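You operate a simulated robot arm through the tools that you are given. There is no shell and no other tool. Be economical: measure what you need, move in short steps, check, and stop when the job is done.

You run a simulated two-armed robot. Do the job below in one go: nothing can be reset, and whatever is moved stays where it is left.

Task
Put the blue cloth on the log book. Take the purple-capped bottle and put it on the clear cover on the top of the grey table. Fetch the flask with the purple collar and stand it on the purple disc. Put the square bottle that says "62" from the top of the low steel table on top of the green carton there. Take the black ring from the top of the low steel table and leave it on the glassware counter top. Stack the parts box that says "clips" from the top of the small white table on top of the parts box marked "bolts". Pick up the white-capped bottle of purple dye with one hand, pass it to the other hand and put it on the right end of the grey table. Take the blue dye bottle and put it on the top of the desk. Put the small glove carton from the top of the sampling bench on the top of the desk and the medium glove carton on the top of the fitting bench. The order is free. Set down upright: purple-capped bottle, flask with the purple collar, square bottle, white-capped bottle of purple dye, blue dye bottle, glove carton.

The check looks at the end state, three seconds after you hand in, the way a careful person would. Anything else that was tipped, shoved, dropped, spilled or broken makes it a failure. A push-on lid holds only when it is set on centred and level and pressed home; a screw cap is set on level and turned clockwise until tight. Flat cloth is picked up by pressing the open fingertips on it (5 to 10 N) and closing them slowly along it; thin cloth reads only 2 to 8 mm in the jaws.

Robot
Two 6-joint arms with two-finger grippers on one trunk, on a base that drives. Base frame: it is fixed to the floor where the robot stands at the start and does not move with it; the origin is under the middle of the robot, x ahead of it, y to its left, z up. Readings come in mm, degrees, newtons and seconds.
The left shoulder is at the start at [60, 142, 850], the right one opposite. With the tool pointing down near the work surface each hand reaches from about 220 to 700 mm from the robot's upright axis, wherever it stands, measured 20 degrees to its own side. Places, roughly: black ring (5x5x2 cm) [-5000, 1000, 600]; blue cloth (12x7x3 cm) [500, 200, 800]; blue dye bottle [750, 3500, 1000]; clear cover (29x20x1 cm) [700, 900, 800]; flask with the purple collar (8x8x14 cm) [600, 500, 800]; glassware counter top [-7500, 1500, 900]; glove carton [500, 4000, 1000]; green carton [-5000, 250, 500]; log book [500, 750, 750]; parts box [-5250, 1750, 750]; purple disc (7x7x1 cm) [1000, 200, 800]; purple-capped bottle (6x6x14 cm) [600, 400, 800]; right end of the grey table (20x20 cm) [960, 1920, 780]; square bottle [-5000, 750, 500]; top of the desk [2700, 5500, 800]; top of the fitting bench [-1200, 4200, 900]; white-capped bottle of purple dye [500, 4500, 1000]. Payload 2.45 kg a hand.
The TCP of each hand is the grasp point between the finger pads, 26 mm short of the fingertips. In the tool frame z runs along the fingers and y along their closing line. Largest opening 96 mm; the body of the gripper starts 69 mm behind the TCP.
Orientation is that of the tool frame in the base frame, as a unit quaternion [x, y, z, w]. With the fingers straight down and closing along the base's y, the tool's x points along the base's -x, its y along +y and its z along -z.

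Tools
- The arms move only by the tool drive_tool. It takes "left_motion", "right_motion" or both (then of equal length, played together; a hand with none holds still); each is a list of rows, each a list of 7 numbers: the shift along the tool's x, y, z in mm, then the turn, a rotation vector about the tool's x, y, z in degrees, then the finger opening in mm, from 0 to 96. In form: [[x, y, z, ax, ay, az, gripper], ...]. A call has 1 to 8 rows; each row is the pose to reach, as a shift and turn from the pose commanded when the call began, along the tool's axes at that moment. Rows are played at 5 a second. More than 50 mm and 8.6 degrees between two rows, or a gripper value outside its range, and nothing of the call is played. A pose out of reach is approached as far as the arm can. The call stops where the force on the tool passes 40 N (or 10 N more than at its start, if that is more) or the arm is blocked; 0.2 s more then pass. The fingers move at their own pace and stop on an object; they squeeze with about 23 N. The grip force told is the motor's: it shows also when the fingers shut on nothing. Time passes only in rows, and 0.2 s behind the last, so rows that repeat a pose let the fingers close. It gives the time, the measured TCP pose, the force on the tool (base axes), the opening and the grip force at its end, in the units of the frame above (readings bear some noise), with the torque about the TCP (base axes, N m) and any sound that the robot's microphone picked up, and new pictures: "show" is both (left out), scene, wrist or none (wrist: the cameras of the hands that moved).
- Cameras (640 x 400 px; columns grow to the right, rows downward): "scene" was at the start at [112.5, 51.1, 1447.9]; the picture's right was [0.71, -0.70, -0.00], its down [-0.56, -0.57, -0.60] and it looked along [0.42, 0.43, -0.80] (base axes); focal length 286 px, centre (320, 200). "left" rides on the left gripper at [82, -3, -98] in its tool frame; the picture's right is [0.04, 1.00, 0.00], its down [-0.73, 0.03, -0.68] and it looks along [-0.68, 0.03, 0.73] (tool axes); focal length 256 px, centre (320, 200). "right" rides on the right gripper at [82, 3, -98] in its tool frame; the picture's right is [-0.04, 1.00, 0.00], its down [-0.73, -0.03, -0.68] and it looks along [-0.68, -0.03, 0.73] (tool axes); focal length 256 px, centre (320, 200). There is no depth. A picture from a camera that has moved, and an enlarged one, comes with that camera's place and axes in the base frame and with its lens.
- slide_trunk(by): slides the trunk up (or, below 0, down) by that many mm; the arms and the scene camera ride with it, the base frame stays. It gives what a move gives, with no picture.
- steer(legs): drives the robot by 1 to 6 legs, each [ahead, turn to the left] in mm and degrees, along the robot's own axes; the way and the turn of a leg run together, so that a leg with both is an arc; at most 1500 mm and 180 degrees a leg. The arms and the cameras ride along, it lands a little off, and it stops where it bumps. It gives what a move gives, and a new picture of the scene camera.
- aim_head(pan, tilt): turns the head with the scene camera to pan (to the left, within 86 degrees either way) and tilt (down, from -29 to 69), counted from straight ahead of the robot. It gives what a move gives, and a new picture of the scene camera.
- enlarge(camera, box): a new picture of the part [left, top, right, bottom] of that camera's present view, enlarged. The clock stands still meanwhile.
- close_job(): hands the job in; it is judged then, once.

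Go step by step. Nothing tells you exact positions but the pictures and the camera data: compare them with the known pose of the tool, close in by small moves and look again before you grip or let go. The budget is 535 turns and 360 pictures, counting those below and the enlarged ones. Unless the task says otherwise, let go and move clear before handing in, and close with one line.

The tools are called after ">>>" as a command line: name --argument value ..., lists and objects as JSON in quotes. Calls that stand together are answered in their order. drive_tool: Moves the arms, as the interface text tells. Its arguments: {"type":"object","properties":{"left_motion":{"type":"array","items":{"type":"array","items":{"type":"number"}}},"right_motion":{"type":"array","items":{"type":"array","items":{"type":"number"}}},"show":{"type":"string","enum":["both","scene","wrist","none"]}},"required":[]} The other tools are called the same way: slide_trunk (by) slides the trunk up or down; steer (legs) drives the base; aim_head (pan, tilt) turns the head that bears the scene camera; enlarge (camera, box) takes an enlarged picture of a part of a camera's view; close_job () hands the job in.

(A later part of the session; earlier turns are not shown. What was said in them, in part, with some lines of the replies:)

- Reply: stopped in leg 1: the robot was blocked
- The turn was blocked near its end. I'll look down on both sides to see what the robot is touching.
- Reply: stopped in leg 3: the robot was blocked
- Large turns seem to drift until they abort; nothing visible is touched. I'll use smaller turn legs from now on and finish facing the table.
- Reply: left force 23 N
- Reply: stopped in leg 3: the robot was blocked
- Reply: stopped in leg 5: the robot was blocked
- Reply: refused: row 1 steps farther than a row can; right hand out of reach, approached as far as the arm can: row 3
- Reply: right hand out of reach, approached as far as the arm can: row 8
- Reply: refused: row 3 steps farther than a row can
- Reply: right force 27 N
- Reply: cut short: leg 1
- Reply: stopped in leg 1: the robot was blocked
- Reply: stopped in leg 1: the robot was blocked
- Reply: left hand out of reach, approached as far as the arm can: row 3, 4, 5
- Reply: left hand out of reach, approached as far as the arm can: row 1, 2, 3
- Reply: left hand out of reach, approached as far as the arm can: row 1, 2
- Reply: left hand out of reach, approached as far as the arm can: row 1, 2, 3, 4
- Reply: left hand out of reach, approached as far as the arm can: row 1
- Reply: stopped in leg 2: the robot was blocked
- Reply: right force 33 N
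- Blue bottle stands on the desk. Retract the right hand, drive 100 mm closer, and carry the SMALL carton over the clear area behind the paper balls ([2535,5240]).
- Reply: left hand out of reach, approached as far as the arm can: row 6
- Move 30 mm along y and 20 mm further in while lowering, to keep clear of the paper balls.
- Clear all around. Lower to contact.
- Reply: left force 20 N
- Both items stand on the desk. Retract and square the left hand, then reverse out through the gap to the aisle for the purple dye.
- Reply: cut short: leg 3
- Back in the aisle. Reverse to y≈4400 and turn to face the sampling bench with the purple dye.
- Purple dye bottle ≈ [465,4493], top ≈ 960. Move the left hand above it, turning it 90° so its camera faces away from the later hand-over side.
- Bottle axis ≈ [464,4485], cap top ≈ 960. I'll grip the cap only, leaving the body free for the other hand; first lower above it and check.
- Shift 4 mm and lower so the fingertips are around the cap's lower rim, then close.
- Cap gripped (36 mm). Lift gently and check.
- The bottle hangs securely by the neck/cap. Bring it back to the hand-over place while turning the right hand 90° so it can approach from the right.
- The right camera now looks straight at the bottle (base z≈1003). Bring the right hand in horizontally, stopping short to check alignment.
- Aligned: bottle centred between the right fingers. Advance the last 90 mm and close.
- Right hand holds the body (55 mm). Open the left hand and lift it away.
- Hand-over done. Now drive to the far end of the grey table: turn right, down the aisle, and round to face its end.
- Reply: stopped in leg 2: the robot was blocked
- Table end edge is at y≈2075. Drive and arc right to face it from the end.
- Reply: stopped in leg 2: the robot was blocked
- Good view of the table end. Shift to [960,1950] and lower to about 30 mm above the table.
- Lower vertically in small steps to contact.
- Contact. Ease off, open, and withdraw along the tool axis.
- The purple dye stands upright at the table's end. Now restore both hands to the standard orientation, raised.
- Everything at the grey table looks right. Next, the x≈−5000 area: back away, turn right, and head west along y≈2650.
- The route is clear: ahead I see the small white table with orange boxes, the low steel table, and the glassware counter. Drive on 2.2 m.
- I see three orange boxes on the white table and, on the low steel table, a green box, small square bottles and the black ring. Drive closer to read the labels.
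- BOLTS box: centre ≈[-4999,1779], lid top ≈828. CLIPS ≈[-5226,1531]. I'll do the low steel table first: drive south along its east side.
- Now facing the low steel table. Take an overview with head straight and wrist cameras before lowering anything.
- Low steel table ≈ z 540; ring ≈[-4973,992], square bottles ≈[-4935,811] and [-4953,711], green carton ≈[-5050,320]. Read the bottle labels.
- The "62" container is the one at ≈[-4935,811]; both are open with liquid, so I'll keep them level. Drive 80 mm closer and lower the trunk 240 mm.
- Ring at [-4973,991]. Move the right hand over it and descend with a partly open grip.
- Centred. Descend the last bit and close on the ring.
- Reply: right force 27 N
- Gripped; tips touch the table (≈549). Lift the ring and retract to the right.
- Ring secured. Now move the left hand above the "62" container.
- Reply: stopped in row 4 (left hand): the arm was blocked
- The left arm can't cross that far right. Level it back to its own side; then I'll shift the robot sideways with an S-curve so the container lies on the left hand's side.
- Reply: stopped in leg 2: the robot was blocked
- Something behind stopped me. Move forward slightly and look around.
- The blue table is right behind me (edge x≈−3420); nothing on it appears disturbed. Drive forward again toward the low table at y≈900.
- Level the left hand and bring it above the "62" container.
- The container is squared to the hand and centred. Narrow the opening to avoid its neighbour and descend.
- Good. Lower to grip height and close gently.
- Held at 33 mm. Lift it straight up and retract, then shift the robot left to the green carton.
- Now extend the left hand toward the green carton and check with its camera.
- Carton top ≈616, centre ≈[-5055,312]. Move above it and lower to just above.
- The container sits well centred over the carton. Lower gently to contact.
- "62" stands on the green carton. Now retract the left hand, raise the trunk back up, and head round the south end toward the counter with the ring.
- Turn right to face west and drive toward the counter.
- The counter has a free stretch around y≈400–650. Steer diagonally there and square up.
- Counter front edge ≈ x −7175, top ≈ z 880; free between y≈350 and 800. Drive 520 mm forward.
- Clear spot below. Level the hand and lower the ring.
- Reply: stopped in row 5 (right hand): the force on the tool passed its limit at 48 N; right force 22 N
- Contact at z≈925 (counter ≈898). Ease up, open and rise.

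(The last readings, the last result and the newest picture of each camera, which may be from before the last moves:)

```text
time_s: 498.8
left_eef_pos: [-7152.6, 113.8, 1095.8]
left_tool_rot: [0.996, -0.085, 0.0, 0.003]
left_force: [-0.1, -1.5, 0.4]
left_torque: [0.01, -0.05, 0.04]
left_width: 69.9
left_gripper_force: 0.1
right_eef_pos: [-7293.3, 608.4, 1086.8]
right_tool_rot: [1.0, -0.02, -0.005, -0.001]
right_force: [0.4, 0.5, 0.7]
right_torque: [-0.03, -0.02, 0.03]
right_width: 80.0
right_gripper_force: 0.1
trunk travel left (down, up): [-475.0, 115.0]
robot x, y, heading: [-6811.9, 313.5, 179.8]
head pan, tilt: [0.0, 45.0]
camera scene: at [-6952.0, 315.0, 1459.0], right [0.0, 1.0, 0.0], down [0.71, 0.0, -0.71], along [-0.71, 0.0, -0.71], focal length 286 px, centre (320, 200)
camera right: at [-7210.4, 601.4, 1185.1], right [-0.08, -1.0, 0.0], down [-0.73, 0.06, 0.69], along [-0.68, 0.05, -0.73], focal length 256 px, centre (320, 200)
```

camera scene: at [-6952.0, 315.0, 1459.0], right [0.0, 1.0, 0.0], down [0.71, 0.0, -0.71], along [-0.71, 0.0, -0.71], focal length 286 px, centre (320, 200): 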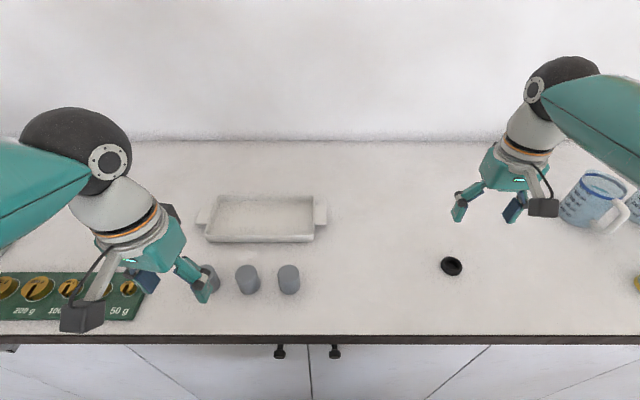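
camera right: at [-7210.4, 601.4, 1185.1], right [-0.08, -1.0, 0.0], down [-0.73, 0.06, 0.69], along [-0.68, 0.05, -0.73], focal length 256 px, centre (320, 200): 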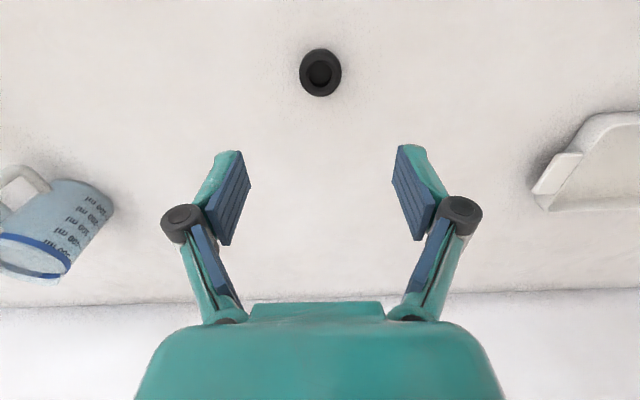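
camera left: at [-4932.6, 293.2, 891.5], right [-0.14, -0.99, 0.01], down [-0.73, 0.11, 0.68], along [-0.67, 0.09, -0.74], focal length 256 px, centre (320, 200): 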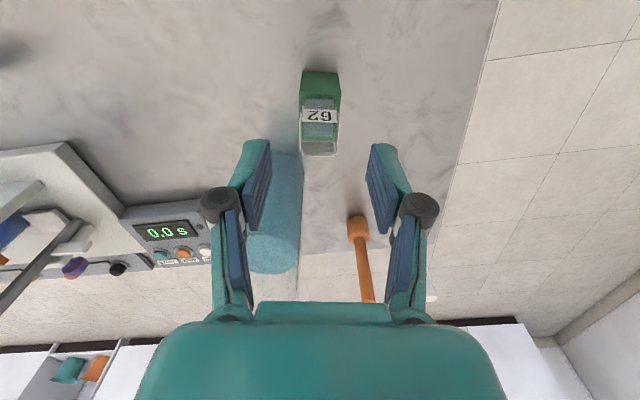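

Ring is on the counter. Retract, back off and drive to the west side of the white table for CLIPS.

>>> drive_tool --right_motion '[[40, 0, 0, 0, 0, 0, 90], [80, 0, 0, 0, 0, 0, 90], [120, 0, 0, 0, 0, 0, 90], [160, 0, 0, 0, 0, 0, 90]]' --show "none"

>>> steer --legs '[[-350, 0], [0, -45]]'

>>> steer --legs '[[0, -45], [830, 0]]'

>>> steer --legs '[[471, -90]]'

```text
time_s: 499.8
left_eef_pos: [-7151.2, 114.6, 1096.4]
left_tool_rot: [0.996, -0.086, 0.0, 0.003]
left_force: [-1.0, 0.7, -0.2]
left_torque: [0.01, 0.04, 0.03]
left_width: 69.9
left_gripper_force: 0.0
right_eef_pos: [-7130.4, 602.3, 1085.5]
right_tool_rot: [1.0, -0.019, -0.006, -0.001]
right_force: [0.2, 0.3, -0.3]
right_torque: [0.01, 0.06, 0.01]
right_width: 90.1
right_gripper_force: 0.0
trunk travel left (down, up): [-475.0, 115.0]
robot x, y, heading: [-6811.5, 315.6, 179.8]
head pan, tilt: [0.0, 45.0]
```

```text
time_s: 504.4
left_eef_pos: [-6844.3, 412.8, 1094.2]
left_tool_rot: [0.887, -0.461, 0.0, 0.004]
left_force: [0.3, 0.1, -0.3]
left_torque: [-0.05, -0.04, -0.04]
left_width: 69.7
left_gripper_force: 0.0
right_eef_pos: [-6484.7, 743.5, 1084.8]
right_tool_rot: [0.916, -0.4, -0.004, -0.003]
right_force: [-0.7, 0.4, -0.7]
right_torque: [-0.02, 0.0, -0.02]
right_width: 90.3
right_gripper_force: 0.2
trunk travel left (down, up): [-475.0, 115.0]
robot x, y, heading: [-6472.6, 300.8, 134.4]
head pan, tilt: [0.0, 45.0]
camera scene: at [-6574.0, 400.1, 1459.0], right [0.71, 0.7, 0.0], down [0.5, -0.5, -0.71], along [-0.5, 0.5, -0.71], focal length 286 px, centre (320, 200)
```

scene: 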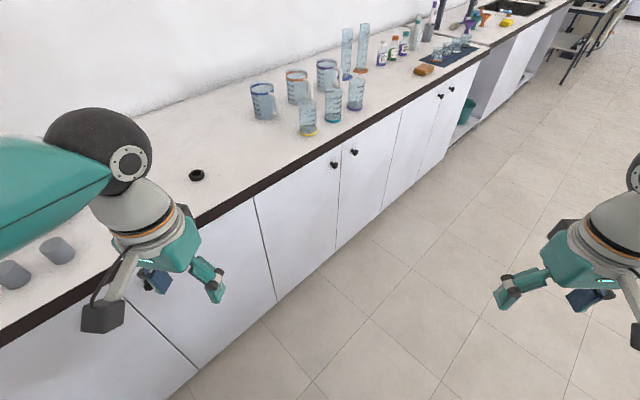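

```text
time_s: 511.2
left_eef_pos: [-6652.4, 1464.1, 1095.6]
left_tool_rot: [-0.644, 0.765, 0.001, -0.002]
left_force: [-0.5, 0.7, -0.9]
left_torque: [0.0, -0.02, -0.01]
left_width: 70.1
left_gripper_force: 0.0
right_eef_pos: [-6163.5, 1446.0, 1085.4]
right_tool_rot: [-0.694, 0.72, 0.002, 0.004]
right_force: [0.3, 1.0, 0.3]
right_torque: [-0.02, -0.04, -0.01]
right_width: 90.2
right_gripper_force: 0.1
trunk travel left (down, up): [-475.0, 115.0]
robot x, y, heading: [-6466.0, 1119.6, 89.9]
head pan, tilt: [0.0, 45.0]
camera scene: at [-6467.4, 1265.6, 1458.9], right [1.0, 0.0, 0.0], down [0.0, -0.71, -0.71], along [0.0, 0.71, -0.71], focal length 286 px, centre (320, 200)
```

scene: 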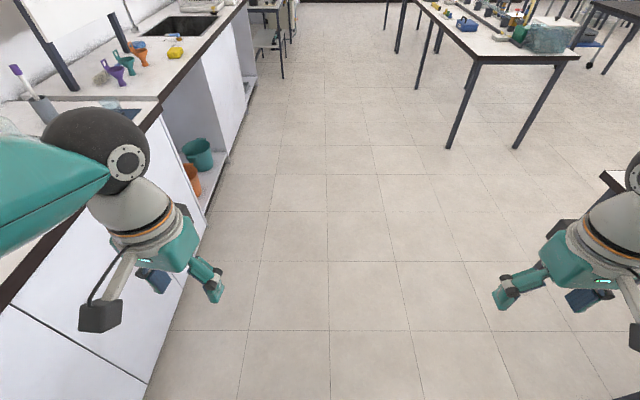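

```text
time_s: 515.9
left_eef_pos: [-5826.3, 1611.4, 1096.7]
left_tool_rot: [0.081, 0.997, 0.003, 0.0]
left_force: [-0.4, 1.0, -0.1]
left_torque: [0.0, 0.02, -0.01]
left_width: 69.9
left_gripper_force: 0.0
right_eef_pos: [-5842.0, 1124.8, 1086.2]
right_tool_rot: [0.015, 1.0, -0.001, 0.004]
right_force: [0.4, 0.5, -0.5]
right_torque: [0.01, 0.05, -0.01]
right_width: 90.2
right_gripper_force: 0.0
trunk travel left (down, up): [-475.0, 115.0]
robot x, y, heading: [-6163.5, 1457.0, 0.8]
head pan, tilt: [0.0, 45.0]
cut short: leg 1
camera scene: at [-6025.1, 1458.9, 1459.0], right [0.01, -1.0, 0.0], down [-0.71, -0.01, -0.71], along [0.71, 0.01, -0.71], focal length 286 px, centre (320, 200)
```

scene: 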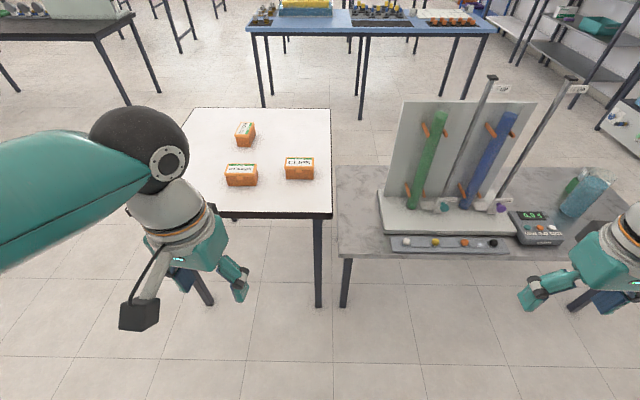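

I'm west of the white table. Drive 395 mm closer and turn the left hand 90° toward the CLIPS box.

>>> steer --legs '[[395, 0]]'

>>> drive_tool --left_motion '[[0, 0, 0, 0, 0, 8.4, 90], [0, 0, 0, 0, 0, 16.8, 90], [-10, 0, 0, 0, 0, 25.2, 90], [-20, 0, 0, 0, 0, 33.6, 90], [-30, 0, 0, 0, 0, 42, 90], [-40, 0, 0, 0, 0, 50.4, 90], [-50, 0, 0, 0, 0, 58.8, 90], [-60, 0, 0, 0, 0, 67.2, 96]]' --show "both"

```text
time_s: 518.4
left_eef_pos: [-5433.0, 1616.9, 1097.2]
left_tool_rot: [0.08, 0.997, 0.002, -0.001]
left_force: [-0.3, 0.1, 0.7]
left_torque: [-0.02, 0.01, 0.04]
left_width: 69.8
left_gripper_force: 0.1
right_eef_pos: [-5447.1, 1129.3, 1085.3]
right_tool_rot: [0.014, 1.0, 0.0, 0.005]
right_force: [-0.4, -0.1, -0.7]
right_torque: [-0.04, 0.03, -0.01]
right_width: 90.3
right_gripper_force: 0.0
trunk travel left (down, up): [-475.0, 115.0]
robot x, y, heading: [-5774.7, 1465.1, 1.0]
head pan, tilt: [0.0, 45.0]
camera scene: at [-5630.0, 1464.4, 1458.9], right [0.01, -1.0, 0.0], down [-0.71, -0.01, -0.71], along [0.71, 0.01, -0.71], focal length 286 px, centre (320, 200)
```

scene: 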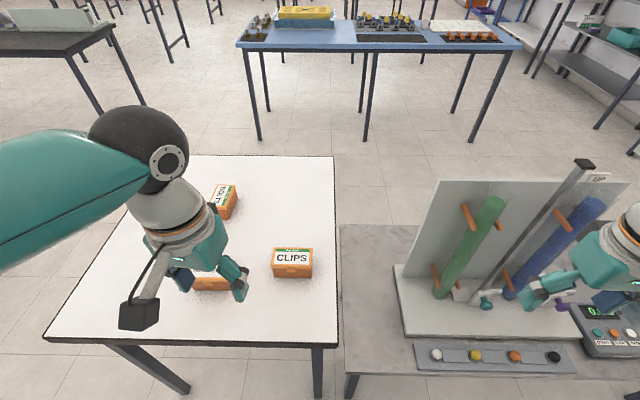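

```text
time_s: 520.2
left_eef_pos: [-5373.5, 1608.3, 1096.3]
left_tool_rot: [0.619, 0.785, 0.002, -0.001]
left_force: [0.1, 0.2, -0.1]
left_torque: [0.03, 0.07, 0.0]
left_width: 96.0
left_gripper_force: 0.1
right_eef_pos: [-5448.2, 1129.7, 1086.0]
right_tool_rot: [0.014, 1.0, -0.001, 0.004]
right_force: [-0.3, 0.0, 0.4]
right_torque: [-0.03, 0.0, 0.02]
right_width: 89.8
right_gripper_force: 0.0
trunk travel left (down, up): [-475.0, 115.0]
robot x, y, heading: [-5772.6, 1461.9, 0.9]
head pan, tilt: [0.0, 45.0]
camera scene: at [-5630.8, 1464.3, 1458.9], right [0.01, -1.0, 0.0], down [-0.71, -0.01, -0.71], along [0.71, 0.01, -0.71], focal length 286 px, centre (320, 200)
camera left: at [-5396.2, 1686.3, 1195.5], right [0.96, 0.27, 0.0], down [0.2, -0.71, 0.68], along [0.18, -0.65, -0.74], focal length 256 px, centre (320, 200)
```

scene: 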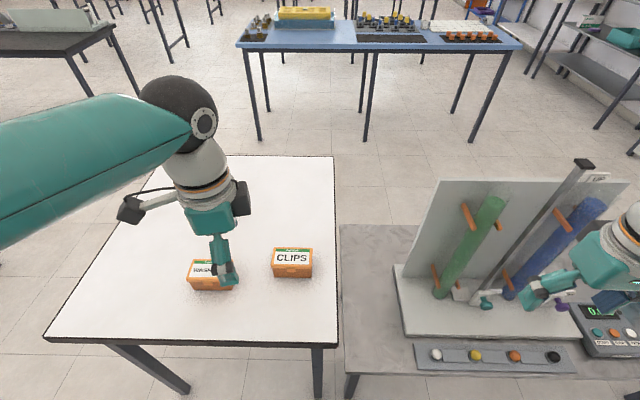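
left: 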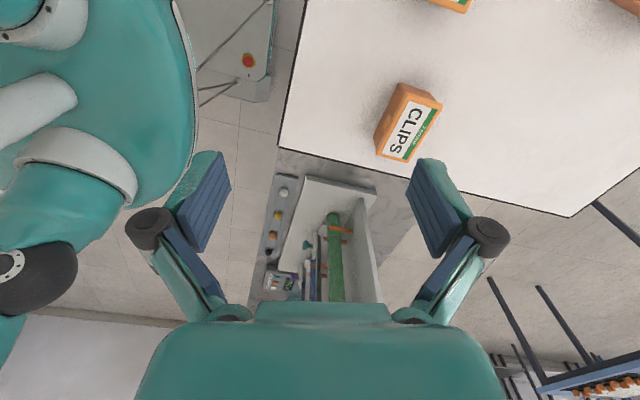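

CLIPS lid centre ≈[-5209,1543], long axis near y. Move above it with a small yaw correction.

>>> drive_tool --left_motion '[[-25, 36, 0, 0, 0, 2, 96], [-51, 72, 0, 0, 0, 4, 96], [-76, 108, 0, 0, 0, 6, 96], [-102, 144, 0, 0, 0, 7.9, 96], [-102, 144, 40, 0, 0, 7.9, 96], [-102, 144, 80, 0, 0, 7.9, 96]]' --show "wrist"

```text
time_s: 521.6
left_eef_pos: [-5209.0, 1543.1, 1016.5]
left_tool_rot: [0.671, 0.741, 0.001, -0.001]
left_force: [0.5, -0.1, 0.4]
left_torque: [0.03, 0.05, -0.04]
left_width: 95.7
left_gripper_force: 0.1
right_eef_pos: [-5446.2, 1128.4, 1086.9]
right_tool_rot: [0.013, 1.0, -0.001, 0.005]
right_force: [0.4, 0.5, -0.6]
right_torque: [-0.02, 0.02, -0.01]
right_width: 89.9
right_gripper_force: 0.1
trunk travel left (down, up): [-475.0, 115.0]
robot x, y, heading: [-5778.7, 1463.6, 0.8]
head pan, tilt: [0.0, 45.0]
camera left: at [-5220.7, 1623.4, 1114.6], right [0.99, 0.14, 0.0], down [0.1, -0.73, 0.67], along [0.09, -0.67, -0.74], focal length 256 px, centre (320, 200)
```

left: 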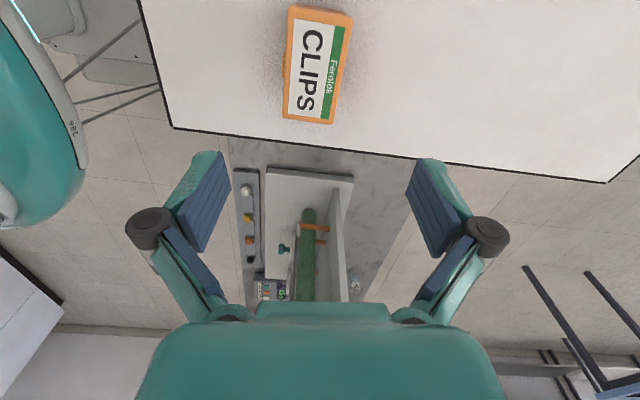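

Refine yaw and centre, then descend.

>>> drive_tool --left_motion '[[-1, -8, 40, 0, 0, 3, 96], [-1, -8, 80, 0, 0, 6, 96], [-1, -8, 120, 0, 0, 6, 96], [-1, -8, 145, 0, 0, 6, 96]]' --show "wrist"

```text
time_s: 522.6
left_eef_pos: [-5218.5, 1542.6, 871.9]
left_tool_rot: [0.709, 0.705, 0.002, -0.002]
left_force: [0.0, 0.2, 0.1]
left_torque: [0.01, -0.01, 0.02]
left_width: 95.8
left_gripper_force: 0.0
right_eef_pos: [-5446.4, 1129.1, 1085.3]
right_tool_rot: [0.014, 1.0, -0.001, 0.004]
right_force: [0.2, 0.2, 0.2]
right_torque: [-0.01, 0.04, -0.01]
right_width: 90.2
right_gripper_force: 0.0
trunk travel left (down, up): [-475.0, 115.0]
robot x, y, heading: [-5772.1, 1458.6, 0.6]
head pan, tilt: [0.0, 45.0]
camera left: at [-5221.6, 1623.8, 969.9], right [1.0, 0.03, 0.0], down [0.03, -0.74, 0.68], along [0.02, -0.68, -0.74], focal length 256 px, centre (320, 200)
```

left: 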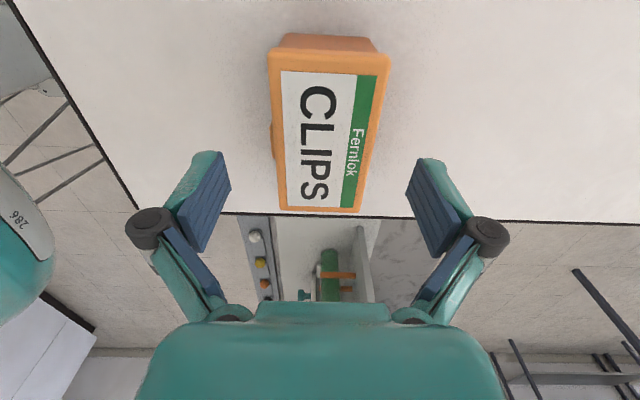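

Squared. Descend 65 mm and grip.

>>> drive_tool --left_motion '[[-6, 3, 25, 0, 0, 0, 96], [-6, 3, 50, 0, 0, 0, 96], [-6, 3, 64, 0, 0, 0, 96], [-6, 3, 64, 0, 0, 0, 75], [-6, 3, 64, 0, 0, 0, 50], [-6, 3, 64, 0, 0, 0, 45], [-6, 3, 64, 0, 0, 0, 45]]' --show "wrist"

```text
time_s: 524.2
left_eef_pos: [-5215.2, 1536.9, 807.0]
left_tool_rot: [0.709, 0.705, 0.001, -0.003]
left_force: [-0.1, 0.0, -0.2]
left_torque: [-0.09, 0.03, -0.04]
left_width: 57.5
left_gripper_force: 23.0
right_eef_pos: [-5446.4, 1130.0, 1085.7]
right_tool_rot: [0.014, 1.0, -0.002, 0.004]
right_force: [0.0, -0.4, -0.1]
right_torque: [-0.01, -0.02, 0.03]
right_width: 89.9
right_gripper_force: 0.0
trunk travel left (down, up): [-475.0, 115.0]
robot x, y, heading: [-5771.6, 1462.5, 0.8]
head pan, tilt: [0.0, 45.0]
camera left: at [-5218.3, 1617.8, 906.1], right [1.0, 0.03, 0.0], down [0.03, -0.74, 0.68], along [0.02, -0.67, -0.74], focal length 256 px, centre (320, 200)
```

left: 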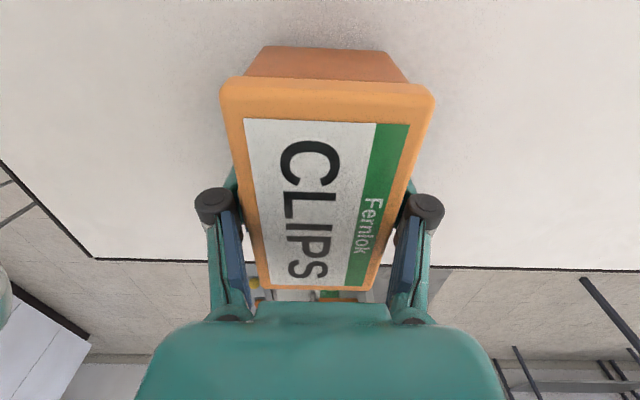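

Gripped at 57.5 mm. Lift and draw in.

>>> drive_tool --left_motion '[[0, 0, -15, 0, 0, 0, 45], [0, 0, -60, 0, 0, 0, 45], [0, 0, -105, 0, 0, 0, 45], [0, 0, -150, 0, 0, 0, 45], [0, -20, -190, 0, 0, 0, 45], [10, -60, -215, 0, 0, 0, 45], [25, -105, -225, 0, 0, 0, 45], [40, -150, -230, 0, 0, 0, 45]]' --show "scene"

```text
time_s: 526.0
left_eef_pos: [-5367.4, 1576.6, 1037.8]
left_tool_rot: [0.708, 0.706, 0.001, -0.002]
left_force: [-0.1, 0.1, -1.3]
left_torque: [-0.02, -0.03, 0.01]
left_width: 57.7
left_gripper_force: 23.2
right_eef_pos: [-5449.1, 1130.5, 1086.7]
right_tool_rot: [0.014, 1.0, -0.001, 0.005]
right_force: [1.0, -0.3, 0.4]
right_torque: [-0.02, -0.02, 0.03]
right_width: 90.0
right_gripper_force: 0.0
trunk travel left (down, up): [-475.0, 115.0]
robot x, y, heading: [-5772.5, 1465.4, 0.9]
head pan, tilt: [0.0, 45.0]
camera scene: at [-5632.6, 1465.0, 1459.2], right [0.01, -1.0, 0.0], down [-0.71, -0.01, -0.71], along [0.71, 0.01, -0.71], focal length 286 px, centre (320, 200)
```

scene: 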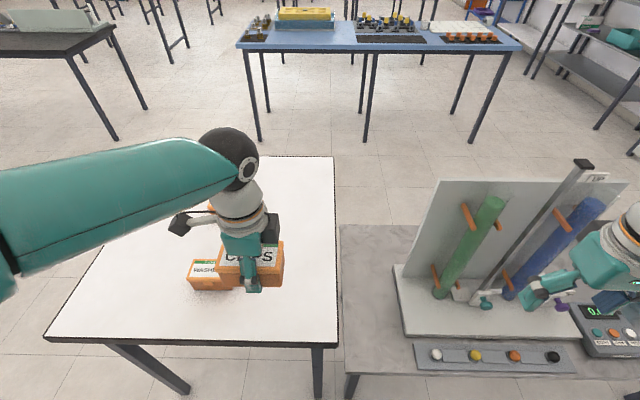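

Drive round to the north side of the white table.

>>> steer --legs '[[-150, 0], [0, 45]]'

>>> steer --legs '[[0, 45], [690, 0]]'

>>> steer --legs '[[440, -88]]'

```text
time_s: 529.7
left_eef_pos: [-5717.8, 1829.7, 1037.0]
left_tool_rot: [0.381, 0.924, 0.0, -0.003]
left_force: [-0.3, -0.2, -0.8]
left_torque: [-0.02, 0.0, 0.0]
left_width: 57.5
left_gripper_force: 22.9
right_eef_pos: [-5456.9, 1459.3, 1086.4]
right_tool_rot: [-0.374, 0.927, 0.001, 0.005]
right_force: [0.1, 0.1, 0.0]
right_torque: [-0.03, 0.01, 0.02]
right_width: 89.9
right_gripper_force: 0.0
trunk travel left (down, up): [-475.0, 115.0]
robot x, y, heading: [-5905.4, 1444.6, 46.4]
head pan, tilt: [0.0, 45.0]
camera scene: at [-5806.3, 1546.8, 1458.9], right [0.72, -0.69, 0.0], down [-0.49, -0.51, -0.71], along [0.49, 0.51, -0.71], focal length 286 px, centre (320, 200)
```

scene: 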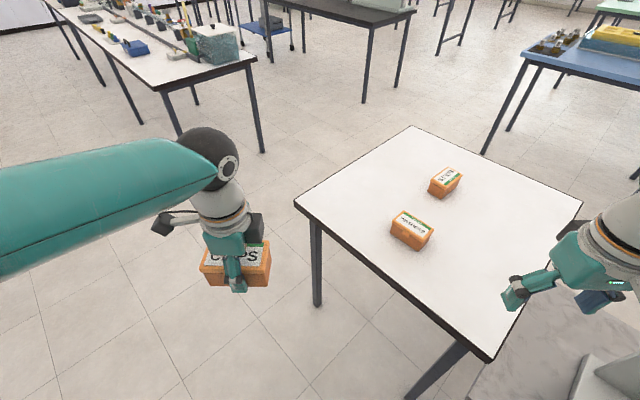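

```text
time_s: 535.9
left_eef_pos: [-6058.2, 2538.3, 1037.1]
left_tool_rot: [-0.001, 1.0, -0.001, -0.004]
left_force: [-0.7, 0.0, -1.6]
left_torque: [0.02, 0.03, 0.0]
left_width: 57.5
left_gripper_force: 23.0
right_eef_pos: [-5611.6, 2458.2, 1087.3]
right_tool_rot: [-0.699, 0.715, 0.002, 0.003]
right_force: [0.0, -0.2, -0.2]
right_torque: [-0.02, -0.01, -0.01]
right_width: 90.1
right_gripper_force: 0.2
trunk travel left (down, up): [-475.0, 115.0]
robot x, y, heading: [-5917.0, 2135.1, 90.9]
head pan, tilt: [0.0, 45.0]
camera scene: at [-5923.9, 2274.4, 1458.9], right [1.0, 0.02, 0.0], down [0.01, -0.71, -0.71], along [-0.01, 0.71, -0.71], focal length 286 px, centre (320, 200)
```

scene: 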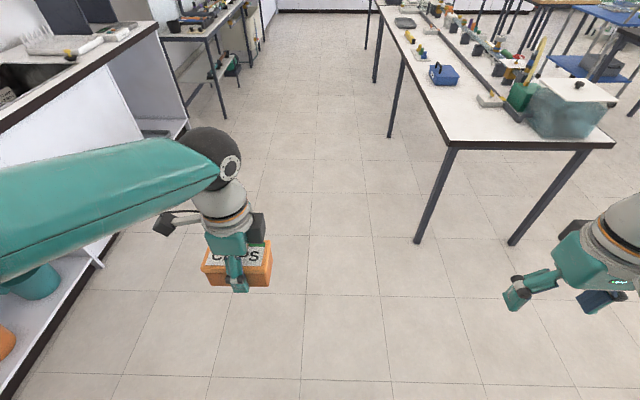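

```text
time_s: 540.3
left_eef_pos: [-5258.2, 2590.2, 1038.3]
left_tool_rot: [0.681, 0.732, 0.002, -0.004]
left_force: [0.1, -1.0, -2.7]
left_torque: [0.05, 0.06, 0.02]
left_width: 57.4
left_gripper_force: 23.7
right_eef_pos: [-5303.6, 2139.3, 1087.0]
right_tool_rot: [-0.025, 1.0, 0.0, 0.004]
right_force: [0.4, -0.5, -0.1]
right_torque: [0.02, 0.04, 0.04]
right_width: 90.1
right_gripper_force: 0.1
trunk travel left (down, up): [-475.0, 115.0]
robot x, y, heading: [-5657.8, 2465.1, 3.3]
head pan, tilt: [0.0, 45.0]
stopped in leg 1: the robot was blocked; the commanded pose is now the measured one
camera scene: at [-5514.4, 2470.1, 1458.7], right [0.06, -1.0, 0.0], down [-0.71, -0.04, -0.71], along [0.7, 0.04, -0.71], focal length 286 px, centre (320, 200)
```

scene: 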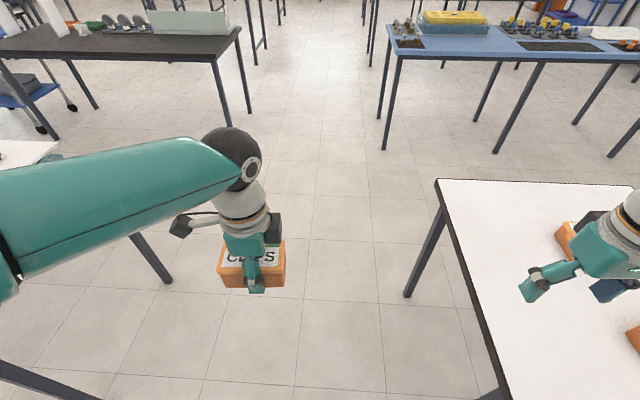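

Drive ahead 560 mm and turn to face the table from the north.

>>> steer --legs '[[560, 0], [0, -45]]'

>>> steer --legs '[[0, -47]]'

```text
time_s: 545.9
left_eef_pos: [-4727.7, 2303.6, 1039.0]
left_tool_rot: [0.91, 0.415, 0.002, -0.002]
left_force: [0.4, -0.6, -2.4]
left_torque: [0.01, 0.02, 0.02]
left_width: 57.6
left_gripper_force: 23.3
right_eef_pos: [-5079.6, 2017.4, 1089.6]
right_tool_rot: [0.359, 0.933, -0.002, 0.005]
right_force: [0.0, 0.2, 0.0]
right_torque: [0.01, -0.01, -0.02]
right_width: 89.9
right_gripper_force: 0.0
trunk travel left (down, up): [-475.0, 115.0]
robot x, y, heading: [-5086.7, 2515.9, -41.8]
head pan, tilt: [0.0, 45.0]
camera scene: at [-4976.7, 2419.5, 1458.9], right [-0.67, -0.75, 0.0], down [-0.53, 0.47, -0.71], along [0.53, -0.47, -0.71], focal length 286 px, centre (320, 200)
```

scene: 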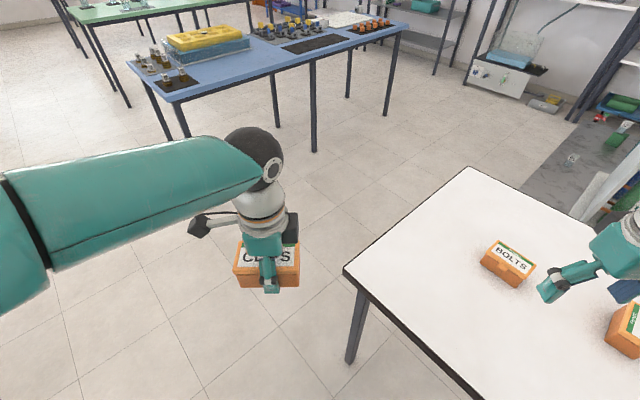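

```text
time_s: 548.7
left_eef_pos: [-4996.1, 2108.8, 1038.7]
left_tool_rot: [1.0, 0.016, 0.003, -0.001]
left_force: [0.3, 0.1, -1.8]
left_torque: [0.0, 0.02, 0.03]
left_width: 57.9
left_gripper_force: 22.9
right_eef_pos: [-5445.2, 2173.2, 1088.4]
right_tool_rot: [0.702, 0.712, -0.004, 0.001]
right_force: [0.2, -0.1, -0.1]
right_torque: [0.0, 0.03, 0.0]
right_width: 90.1
right_gripper_force: 0.1
trunk travel left (down, up): [-475.0, 115.0]
robot x, y, heading: [-5050.9, 2514.1, -88.4]
head pan, tilt: [0.0, 45.0]
camera scene: at [-5049.6, 2371.0, 1458.9], right [-1.0, -0.03, 0.0], down [-0.02, 0.71, -0.71], along [0.02, -0.71, -0.71], focal length 286 px, centre (320, 200)
```

scene: 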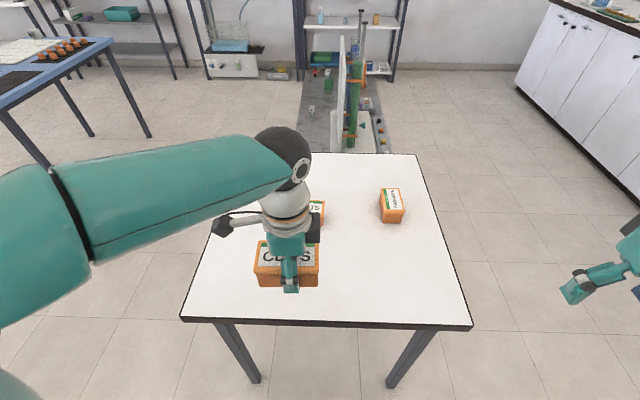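

Drive 95 mm closer and bring CLIPS toward BOLTS.

>>> steer --legs '[[95, 0]]'

>>> drive_tool --left_motion '[[0, 40, 0, 0, 0, 0, 45], [0, 80, 0, 0, 0, 0, 45], [0, 120, 0, 0, 0, 0, 45], [0, 150, 0, 0, 0, 0, 45]]' --show "both"

```text
time_s: 549.8
left_eef_pos: [-4993.2, 2012.6, 1038.4]
left_tool_rot: [1.0, 0.016, 0.002, -0.002]
left_force: [0.0, -1.0, -1.2]
left_torque: [0.06, 0.04, -0.02]
left_width: 57.6
left_gripper_force: 23.2
right_eef_pos: [-5441.5, 2076.9, 1089.2]
right_tool_rot: [0.703, 0.711, -0.003, 0.003]
right_force: [0.8, -1.0, -0.1]
right_torque: [0.07, 0.03, 0.0]
right_width: 90.0
right_gripper_force: 0.0
trunk travel left (down, up): [-475.0, 115.0]
robot x, y, heading: [-5052.2, 2416.0, -88.1]
head pan, tilt: [0.0, 45.0]
camera scene: at [-5046.4, 2274.9, 1458.7], right [-1.0, -0.03, 0.0], down [-0.02, 0.71, -0.71], along [0.02, -0.71, -0.71], focal length 286 px, centre (320, 200)
```

scene: 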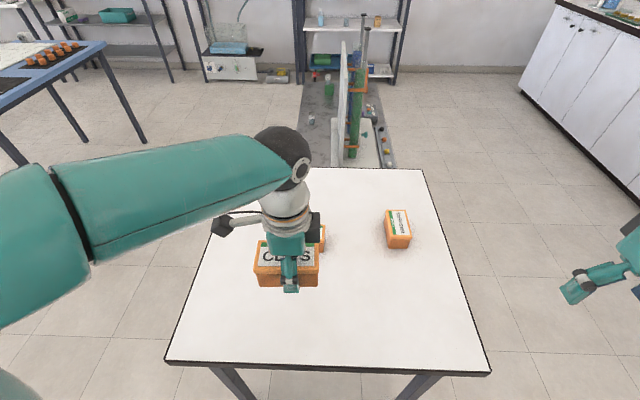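

```text
time_s: 550.8
left_eef_pos: [-4989.0, 1863.9, 1038.6]
left_tool_rot: [1.0, 0.018, 0.003, -0.001]
left_force: [0.6, -0.1, -1.8]
left_torque: [-0.02, 0.0, 0.0]
left_width: 57.7
left_gripper_force: 23.1
right_eef_pos: [-5441.3, 2077.5, 1089.3]
right_tool_rot: [0.702, 0.712, -0.004, 0.003]
right_force: [0.4, -0.6, -0.2]
right_torque: [0.0, -0.04, 0.02]
right_width: 89.9
right_gripper_force: 0.0
trunk travel left (down, up): [-475.0, 115.0]
robot x, y, heading: [-5051.7, 2417.8, -88.2]
head pan, tilt: [0.0, 45.0]
camera scene: at [-5047.2, 2276.3, 1458.8], right [-1.0, -0.03, 0.0], down [-0.02, 0.71, -0.71], along [0.02, -0.71, -0.71], focal length 286 px, centre (320, 200)
camera left: at [-4907.5, 1869.8, 1137.5], right [0.07, -1.0, 0.0], down [-0.74, -0.06, 0.67], along [-0.67, -0.05, -0.74], focal length 256 px, centre (320, 200)
```

scene: 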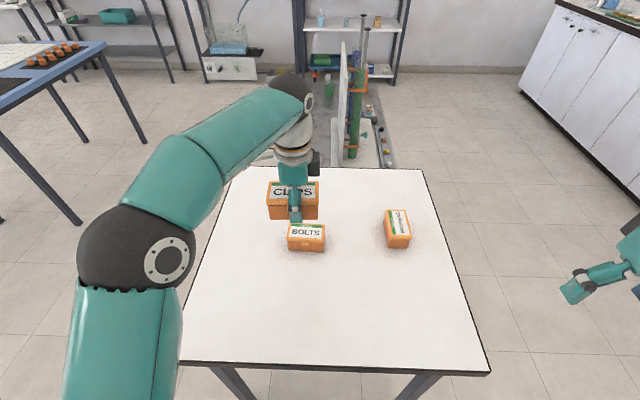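
left: 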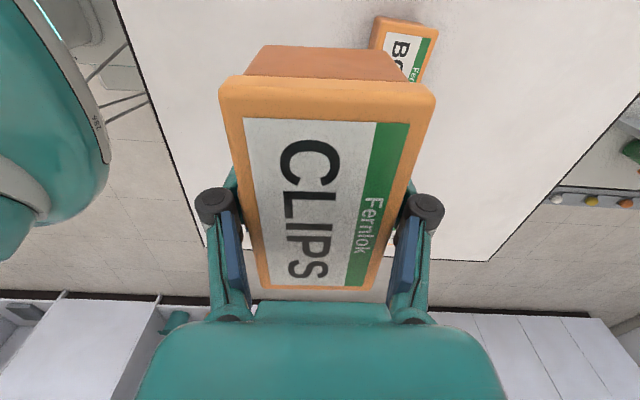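

>>> enlarge --camera "scene" --box '[250, 160, 360, 260]'

```text
4.00 times, centred on (305, 210) of scene
camera zoom: at [-5047.2, 2276.3, 1458.8], right [-1.0, -0.03, 0.0], down [-0.02, 0.71, -0.71], along [0.02, -0.71, -0.71], focal length 1145 px, centre (380, 160)
```

zoom: 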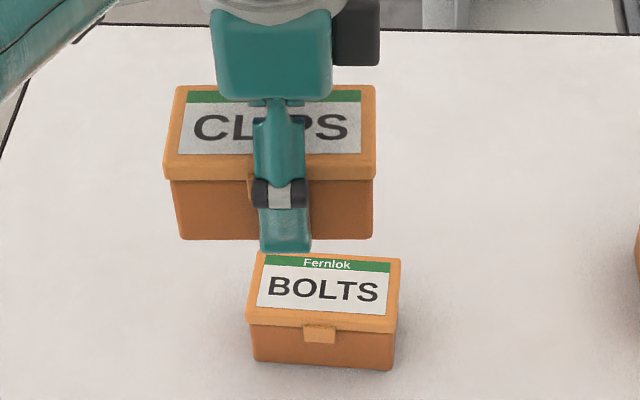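

BOLTS lid centre ≈[-4995,1777], yaw ≈ −3.4°. Move CLIPS above it, align yaw, and lower to just above.

>>> drive_tool --left_motion '[[-5, 43, 0, 0, 0, 2.7, 45], [-9, 86, 0, 0, 0, 5.5, 45], [-9, 86, 45, 0, 0, 5.5, 45], [-9, 86, 90, 0, 0, 5.5, 45], [-9, 86, 130, 0, 0, 5.5, 45], [-9, 86, 145, 0, 0, 5.5, 45]]' --show "both"

>>> enlarge --camera "scene" --box '[250, 170, 360, 270]'

```text
time_s: 552.2
left_eef_pos: [-4994.8, 1771.9, 894.9]
left_tool_rot: [1.0, -0.031, 0.002, -0.003]
left_force: [1.2, 0.1, -1.6]
left_torque: [0.03, 0.0, -0.01]
left_width: 57.5
left_gripper_force: 23.6
left hand out of reach, approached as far as the arm can: row 2, 3, 4, 5, 6
right_eef_pos: [-5442.6, 2077.6, 1090.1]
right_tool_rot: [0.703, 0.712, -0.005, 0.003]
right_force: [-0.8, 0.0, -0.5]
right_torque: [0.01, -0.02, -0.01]
right_width: 90.0
right_gripper_force: 0.1
trunk travel left (down, up): [-475.0, 115.0]
robot x, y, heading: [-5054.1, 2417.8, -88.6]
head pan, tilt: [0.0, 45.0]
camera scene: at [-5047.2, 2276.1, 1458.9], right [-1.0, -0.03, 0.0], down [-0.02, 0.71, -0.71], along [0.02, -0.71, -0.71], focal length 286 px, centre (320, 200)
camera left: at [-4913.5, 1769.7, 993.6], right [-0.02, -1.0, 0.0], down [-0.74, 0.01, 0.67], along [-0.67, 0.02, -0.74], focal length 256 px, centre (320, 200)
```

scene: 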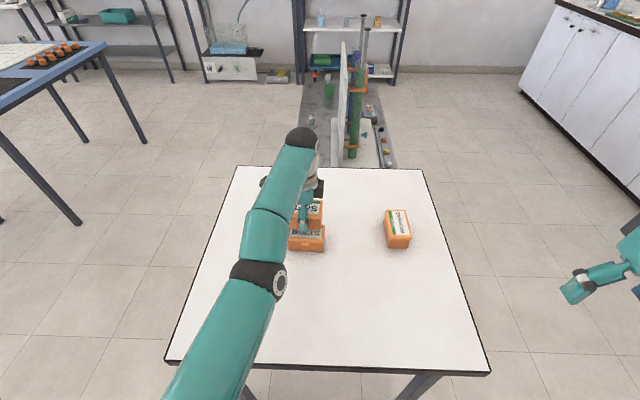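
left: 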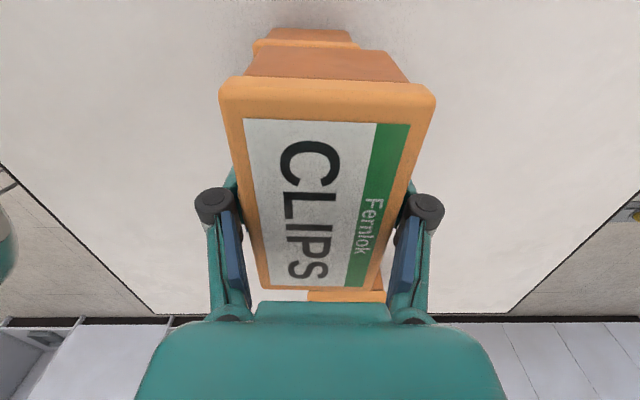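

```text
4.00 times, centred on (305, 220) of scene
camera zoom: at [-5047.2, 2276.1, 1458.9], right [-1.0, -0.03, 0.0], down [-0.02, 0.71, -0.71], along [0.02, -0.71, -0.71], focal length 1145 px, centre (380, 120)
```

zoom: 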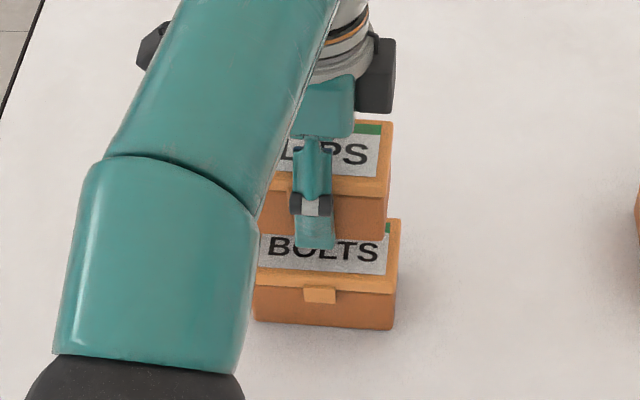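

Shift CLIPS 6 mm toward the robot and lower to contact.

>>> drive_tool --left_motion '[[-2, -6, 8, 0, 0, 0, 45], [-2, -6, 14, 0, 0, 0, 45], [-2, -6, 18, 0, 0, 0, 45], [-2, -6, 22, 0, 0, 0, 45]]' --show "wrist"

>>> enlarge --camera "scene" --box '[260, 180, 350, 260]'

```text
time_s: 553.2
left_eef_pos: [-4998.1, 1768.5, 875.6]
left_tool_rot: [1.0, -0.031, 0.003, -0.001]
left_force: [-0.6, -0.4, -1.5]
left_torque: [-0.01, 0.01, -0.01]
left_width: 57.6
left_gripper_force: 23.5
left hand out of reach, approached as far as the arm can: row 1, 2, 3, 4
right_eef_pos: [-5442.1, 2078.0, 1090.5]
right_tool_rot: [0.702, 0.712, -0.004, 0.001]
right_force: [0.3, 0.1, -0.3]
right_torque: [0.01, 0.0, 0.02]
right_width: 90.2
right_gripper_force: 0.0
trunk travel left (down, up): [-475.0, 115.0]
robot x, y, heading: [-5053.0, 2423.2, -88.4]
head pan, tilt: [0.0, 45.0]
camera left: at [-4917.0, 1767.4, 974.1], right [-0.02, -1.0, 0.0], down [-0.74, 0.01, 0.67], along [-0.67, 0.02, -0.74], focal length 256 px, centre (320, 200)
```

left: 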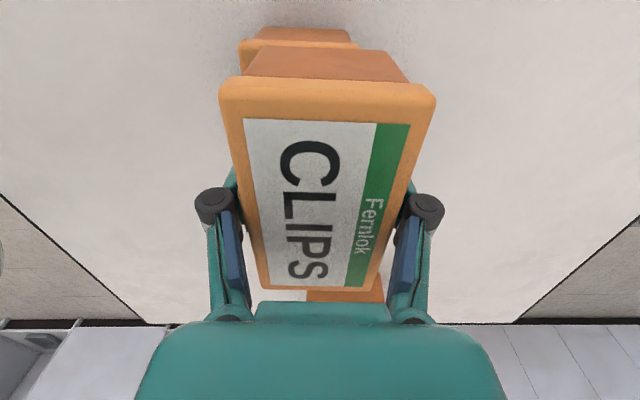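

```text
5.00 times, centred on (305, 220) of scene
camera zoom: at [-5047.1, 2276.8, 1458.9], right [-1.0, -0.03, 0.0], down [-0.02, 0.71, -0.71], along [0.02, -0.71, -0.71], focal length 1432 px, centre (395, 100)
```

zoom: 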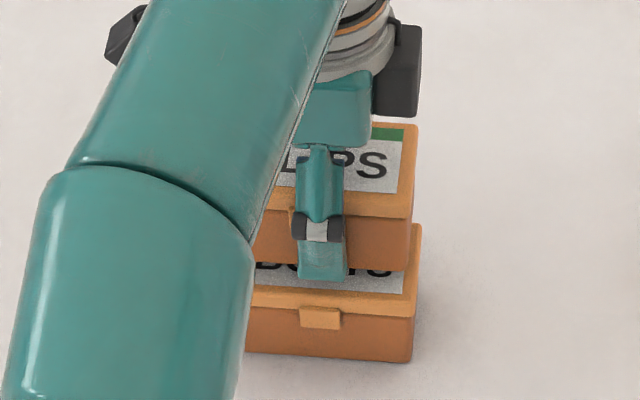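

The arm is at its limit there, so use the base: back up 12 mm to centre the box.

>>> steer --legs '[[-13, 0]]'

>>> drive_tool --left_motion '[[0, 0, 0, 0, 0, 0, 45]]' --show "wrist"

```text
time_s: 554.0
left_eef_pos: [-4998.5, 1783.0, 876.8]
left_tool_rot: [1.0, -0.03, 0.002, -0.002]
left_force: [0.7, 0.1, -1.2]
left_torque: [-0.02, 0.0, 0.0]
left_width: 57.5
left_gripper_force: 22.8
right_eef_pos: [-5443.3, 2092.8, 1091.7]
right_tool_rot: [0.702, 0.712, -0.004, 0.003]
right_force: [0.3, 0.3, 1.0]
right_torque: [-0.05, 0.02, -0.05]
right_width: 90.0
right_gripper_force: 0.2
trunk travel left (down, up): [-475.0, 115.0]
robot x, y, heading: [-5048.8, 2431.5, -88.4]
head pan, tilt: [0.0, 45.0]
camera scene: at [-5047.5, 2291.8, 1459.1], right [-1.0, -0.03, 0.0], down [-0.02, 0.71, -0.71], along [0.02, -0.71, -0.71], focal length 286 px, centre (320, 200)
```

scene: 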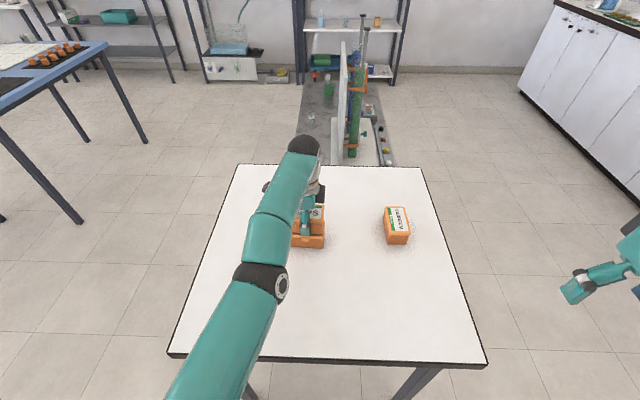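

```text
time_s: 554.4
left_eef_pos: [-4999.1, 1783.8, 877.3]
left_tool_rot: [1.0, -0.031, 0.002, -0.002]
left_force: [0.3, -0.9, -1.6]
left_torque: [0.0, 0.01, -0.02]
left_width: 57.7
left_gripper_force: 23.6
right_eef_pos: [-5441.4, 2091.7, 1091.2]
right_tool_rot: [0.702, 0.712, -0.003, 0.002]
right_force: [-0.1, 0.9, -0.3]
right_torque: [0.0, 0.0, 0.02]
right_width: 89.9
right_gripper_force: 0.1
trunk travel left (down, up): [-475.0, 115.0]
robot x, y, heading: [-5054.5, 2430.9, -88.1]
head pan, tilt: [0.0, 45.0]
camera left: at [-4917.4, 1780.9, 974.6], right [-0.02, -1.0, 0.0], down [-0.74, 0.01, 0.67], along [-0.67, 0.02, -0.74], focal length 256 px, centre (320, 200)
```

left: 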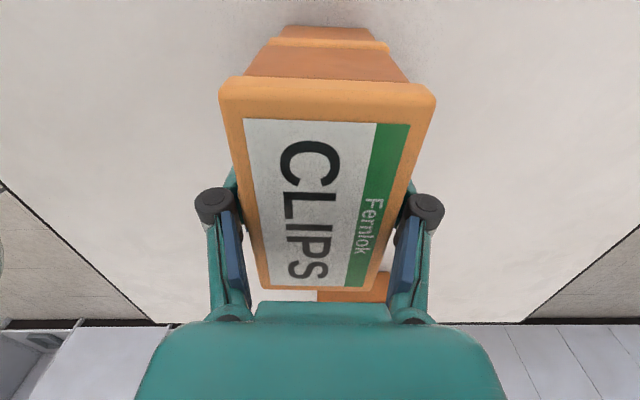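

Now nearly centred (≈3 mm). Lower to contact.

>>> drive_tool --left_motion '[[0, 2, 3, 0, 0, 0, 45], [0, 2, 6, 0, 0, 0, 45], [0, 2, 9, 0, 0, 0, 45], [0, 2, 12, 0, 0, 0, 45], [0, 2, 15, 0, 0, 0, 45], [0, 2, 18, 0, 0, 0, 45]]' --show "wrist"

```text
time_s: 555.8
left_eef_pos: [-4999.3, 1780.7, 860.6]
left_tool_rot: [1.0, -0.03, 0.003, -0.001]
left_force: [-0.6, -1.8, 17.0]
left_torque: [0.19, -0.01, 0.02]
left_width: 57.8
left_gripper_force: 22.9
right_eef_pos: [-5442.0, 2093.3, 1091.3]
right_tool_rot: [0.703, 0.712, -0.004, 0.002]
right_force: [0.1, 0.3, 0.4]
right_torque: [0.02, -0.03, 0.04]
right_width: 90.1
right_gripper_force: 0.1
trunk travel left (down, up): [-475.0, 115.0]
robot x, y, heading: [-5052.6, 2433.8, -88.3]
head pan, tilt: [0.0, 45.0]
camera left: at [-4917.7, 1779.4, 959.1], right [-0.02, -1.0, 0.0], down [-0.74, 0.02, 0.67], along [-0.67, 0.02, -0.74], focal length 256 px, centre (320, 200)
```

left: 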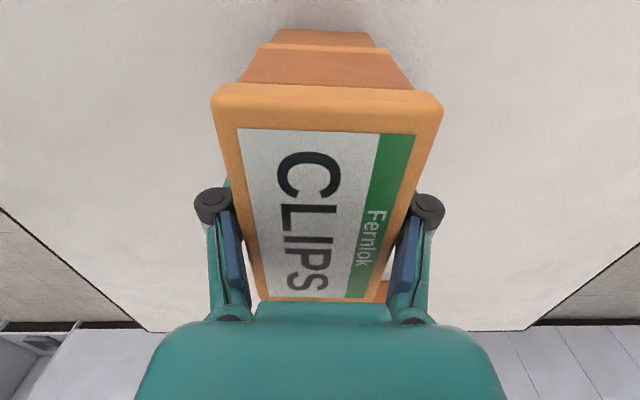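

Stacked and aligned. Ease off, open, and rise straight up.

>>> drive_tool --left_motion '[[0, 0, -2, 0, 0, 0, 45], [0, 0, -2, 0, 0, 0, 62], [0, 0, -2, 0, 0, 0, 80], [0, 0, -2, 0, 0, 0, 84], [0, 0, -30, 0, 0, 0, 84], [0, 0, -70, 0, 0, 0, 84], [0, 0, -110, 0, 0, 0, 84], [0, -40, -140, 0, 0, 0, 84]]' --show "both"

```text
time_s: 557.6
left_eef_pos: [-4996.0, 1820.8, 999.6]
left_tool_rot: [0.999, -0.032, 0.002, -0.001]
left_force: [0.4, 0.5, 0.6]
left_torque: [-0.01, 0.0, -0.01]
left_width: 84.3
left_gripper_force: 0.1
left hand out of reach, approached as far as the arm can: row 6, 7
right_eef_pos: [-5442.5, 2092.1, 1090.2]
right_tool_rot: [0.703, 0.712, -0.004, 0.002]
right_force: [0.1, -0.3, -0.5]
right_torque: [-0.07, 0.01, 0.04]
right_width: 90.0
right_gripper_force: 0.1
trunk travel left (down, up): [-475.0, 115.0]
robot x, y, heading: [-5053.7, 2436.0, -88.4]
head pan, tilt: [0.0, 45.0]
camera scene: at [-5047.4, 2292.1, 1459.1], right [-1.0, -0.03, 0.0], down [-0.02, 0.71, -0.71], along [0.02, -0.71, -0.71], focal length 286 px, centre (320, 200)
camera left: at [-4915.3, 1818.6, 1097.6], right [-0.02, -1.0, 0.0], down [-0.74, 0.01, 0.67], along [-0.67, 0.02, -0.74], focal length 256 px, centre (320, 200)
```

scene: 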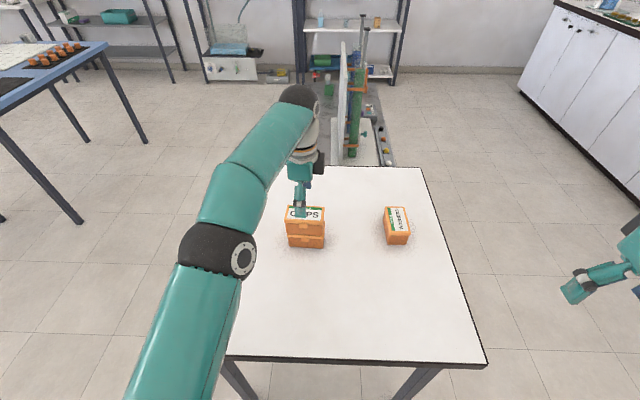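
left: 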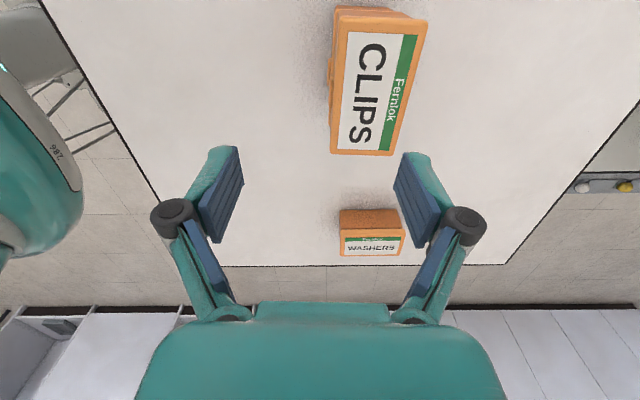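

CLIPS is neatly stacked on BOLTS. A quick check of the low table and the blue table in view.

>>> enlarge --camera "scene" --box '[280, 60, 400, 175]'

>>> drive_tool --left_motion '[[0, -40, 0, 0, 0, 0, 84], [0, -80, 0, 0, 0, 0, 84], [0, -120, 0, 0, 0, 0, 84], [0, -160, 0, 0, 0, 0, 84], [0, -200, 0, 0, 0, 0, 84]]' --show "none"

>>> aim_head --pan 45 --tilt 25

```text
3.48 times, centred on (340, 118) of scene
camera zoom: at [-5047.4, 2292.1, 1459.1], right [-1.0, -0.03, 0.0], down [-0.02, 0.71, -0.71], along [0.02, -0.71, -0.71], focal length 996 px, centre (250, 487)
```

zoom: 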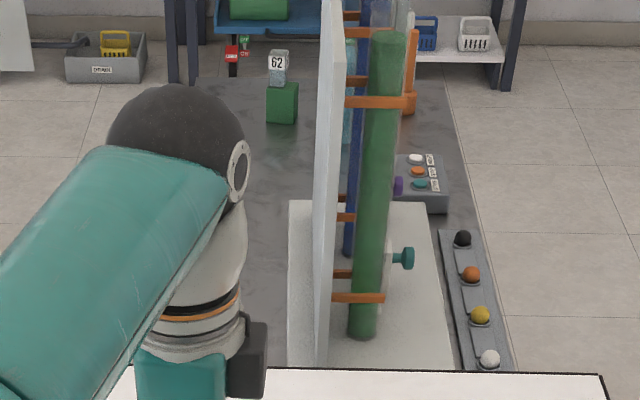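

```text
time_s: 558.8
left_eef_pos: [-4986.0, 2020.3, 998.1]
left_tool_rot: [1.0, -0.03, 0.002, -0.001]
left_force: [-0.1, 0.4, 1.0]
left_torque: [-0.03, -0.01, 0.01]
left_width: 84.3
left_gripper_force: 0.1
right_eef_pos: [-5442.4, 2092.1, 1090.5]
right_tool_rot: [0.703, 0.711, -0.004, 0.003]
right_force: [0.6, 1.5, 0.3]
right_torque: [-0.05, -0.02, -0.03]
right_width: 90.1
right_gripper_force: 0.2
trunk travel left (down, up): [-475.0, 115.0]
robot x, y, heading: [-5051.6, 2431.2, -88.3]
head pan, tilt: [0.0, 45.0]
```

```text
time_s: 559.9
left_eef_pos: [-4985.2, 2018.5, 997.8]
left_tool_rot: [1.0, -0.03, 0.003, -0.001]
left_force: [0.5, -0.4, 0.7]
left_torque: [0.0, -0.01, 0.01]
left_width: 83.8
left_gripper_force: 0.1
right_eef_pos: [-5443.5, 2091.6, 1089.2]
right_tool_rot: [0.702, 0.712, -0.004, 0.003]
right_force: [0.8, -0.3, 0.0]
right_torque: [0.01, 0.0, -0.02]
right_width: 90.0
right_gripper_force: 0.1
trunk travel left (down, up): [-475.0, 115.0]
robot x, y, heading: [-5050.5, 2431.4, -88.4]
head pan, tilt: [45.0, 25.0]
camera scene: at [-4982.8, 2308.4, 1489.5], right [-0.69, -0.73, 0.0], down [-0.31, 0.29, -0.91], along [0.66, -0.62, -0.42], focal length 286 px, centre (320, 200)
```

scene: 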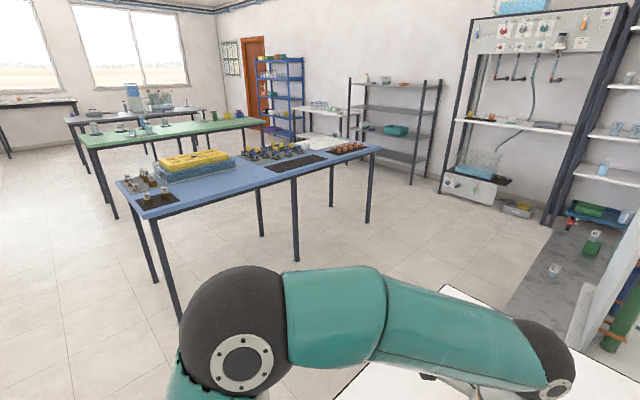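

Everything I can see from here is standing where it should: "62" on the green carton, CLIPS on BOLTS, and nothing toppled on the blue table. Both hands are empty and clear, so I'm handing in.

>>> close_job

```text
The job is handed in.
```

I placed all ten items where you asked and handed the job in. On the way I backed into the edge of the blue table near x −3420; nothing on it looked tipped, but I couldn't confirm that the table hadn't moved.
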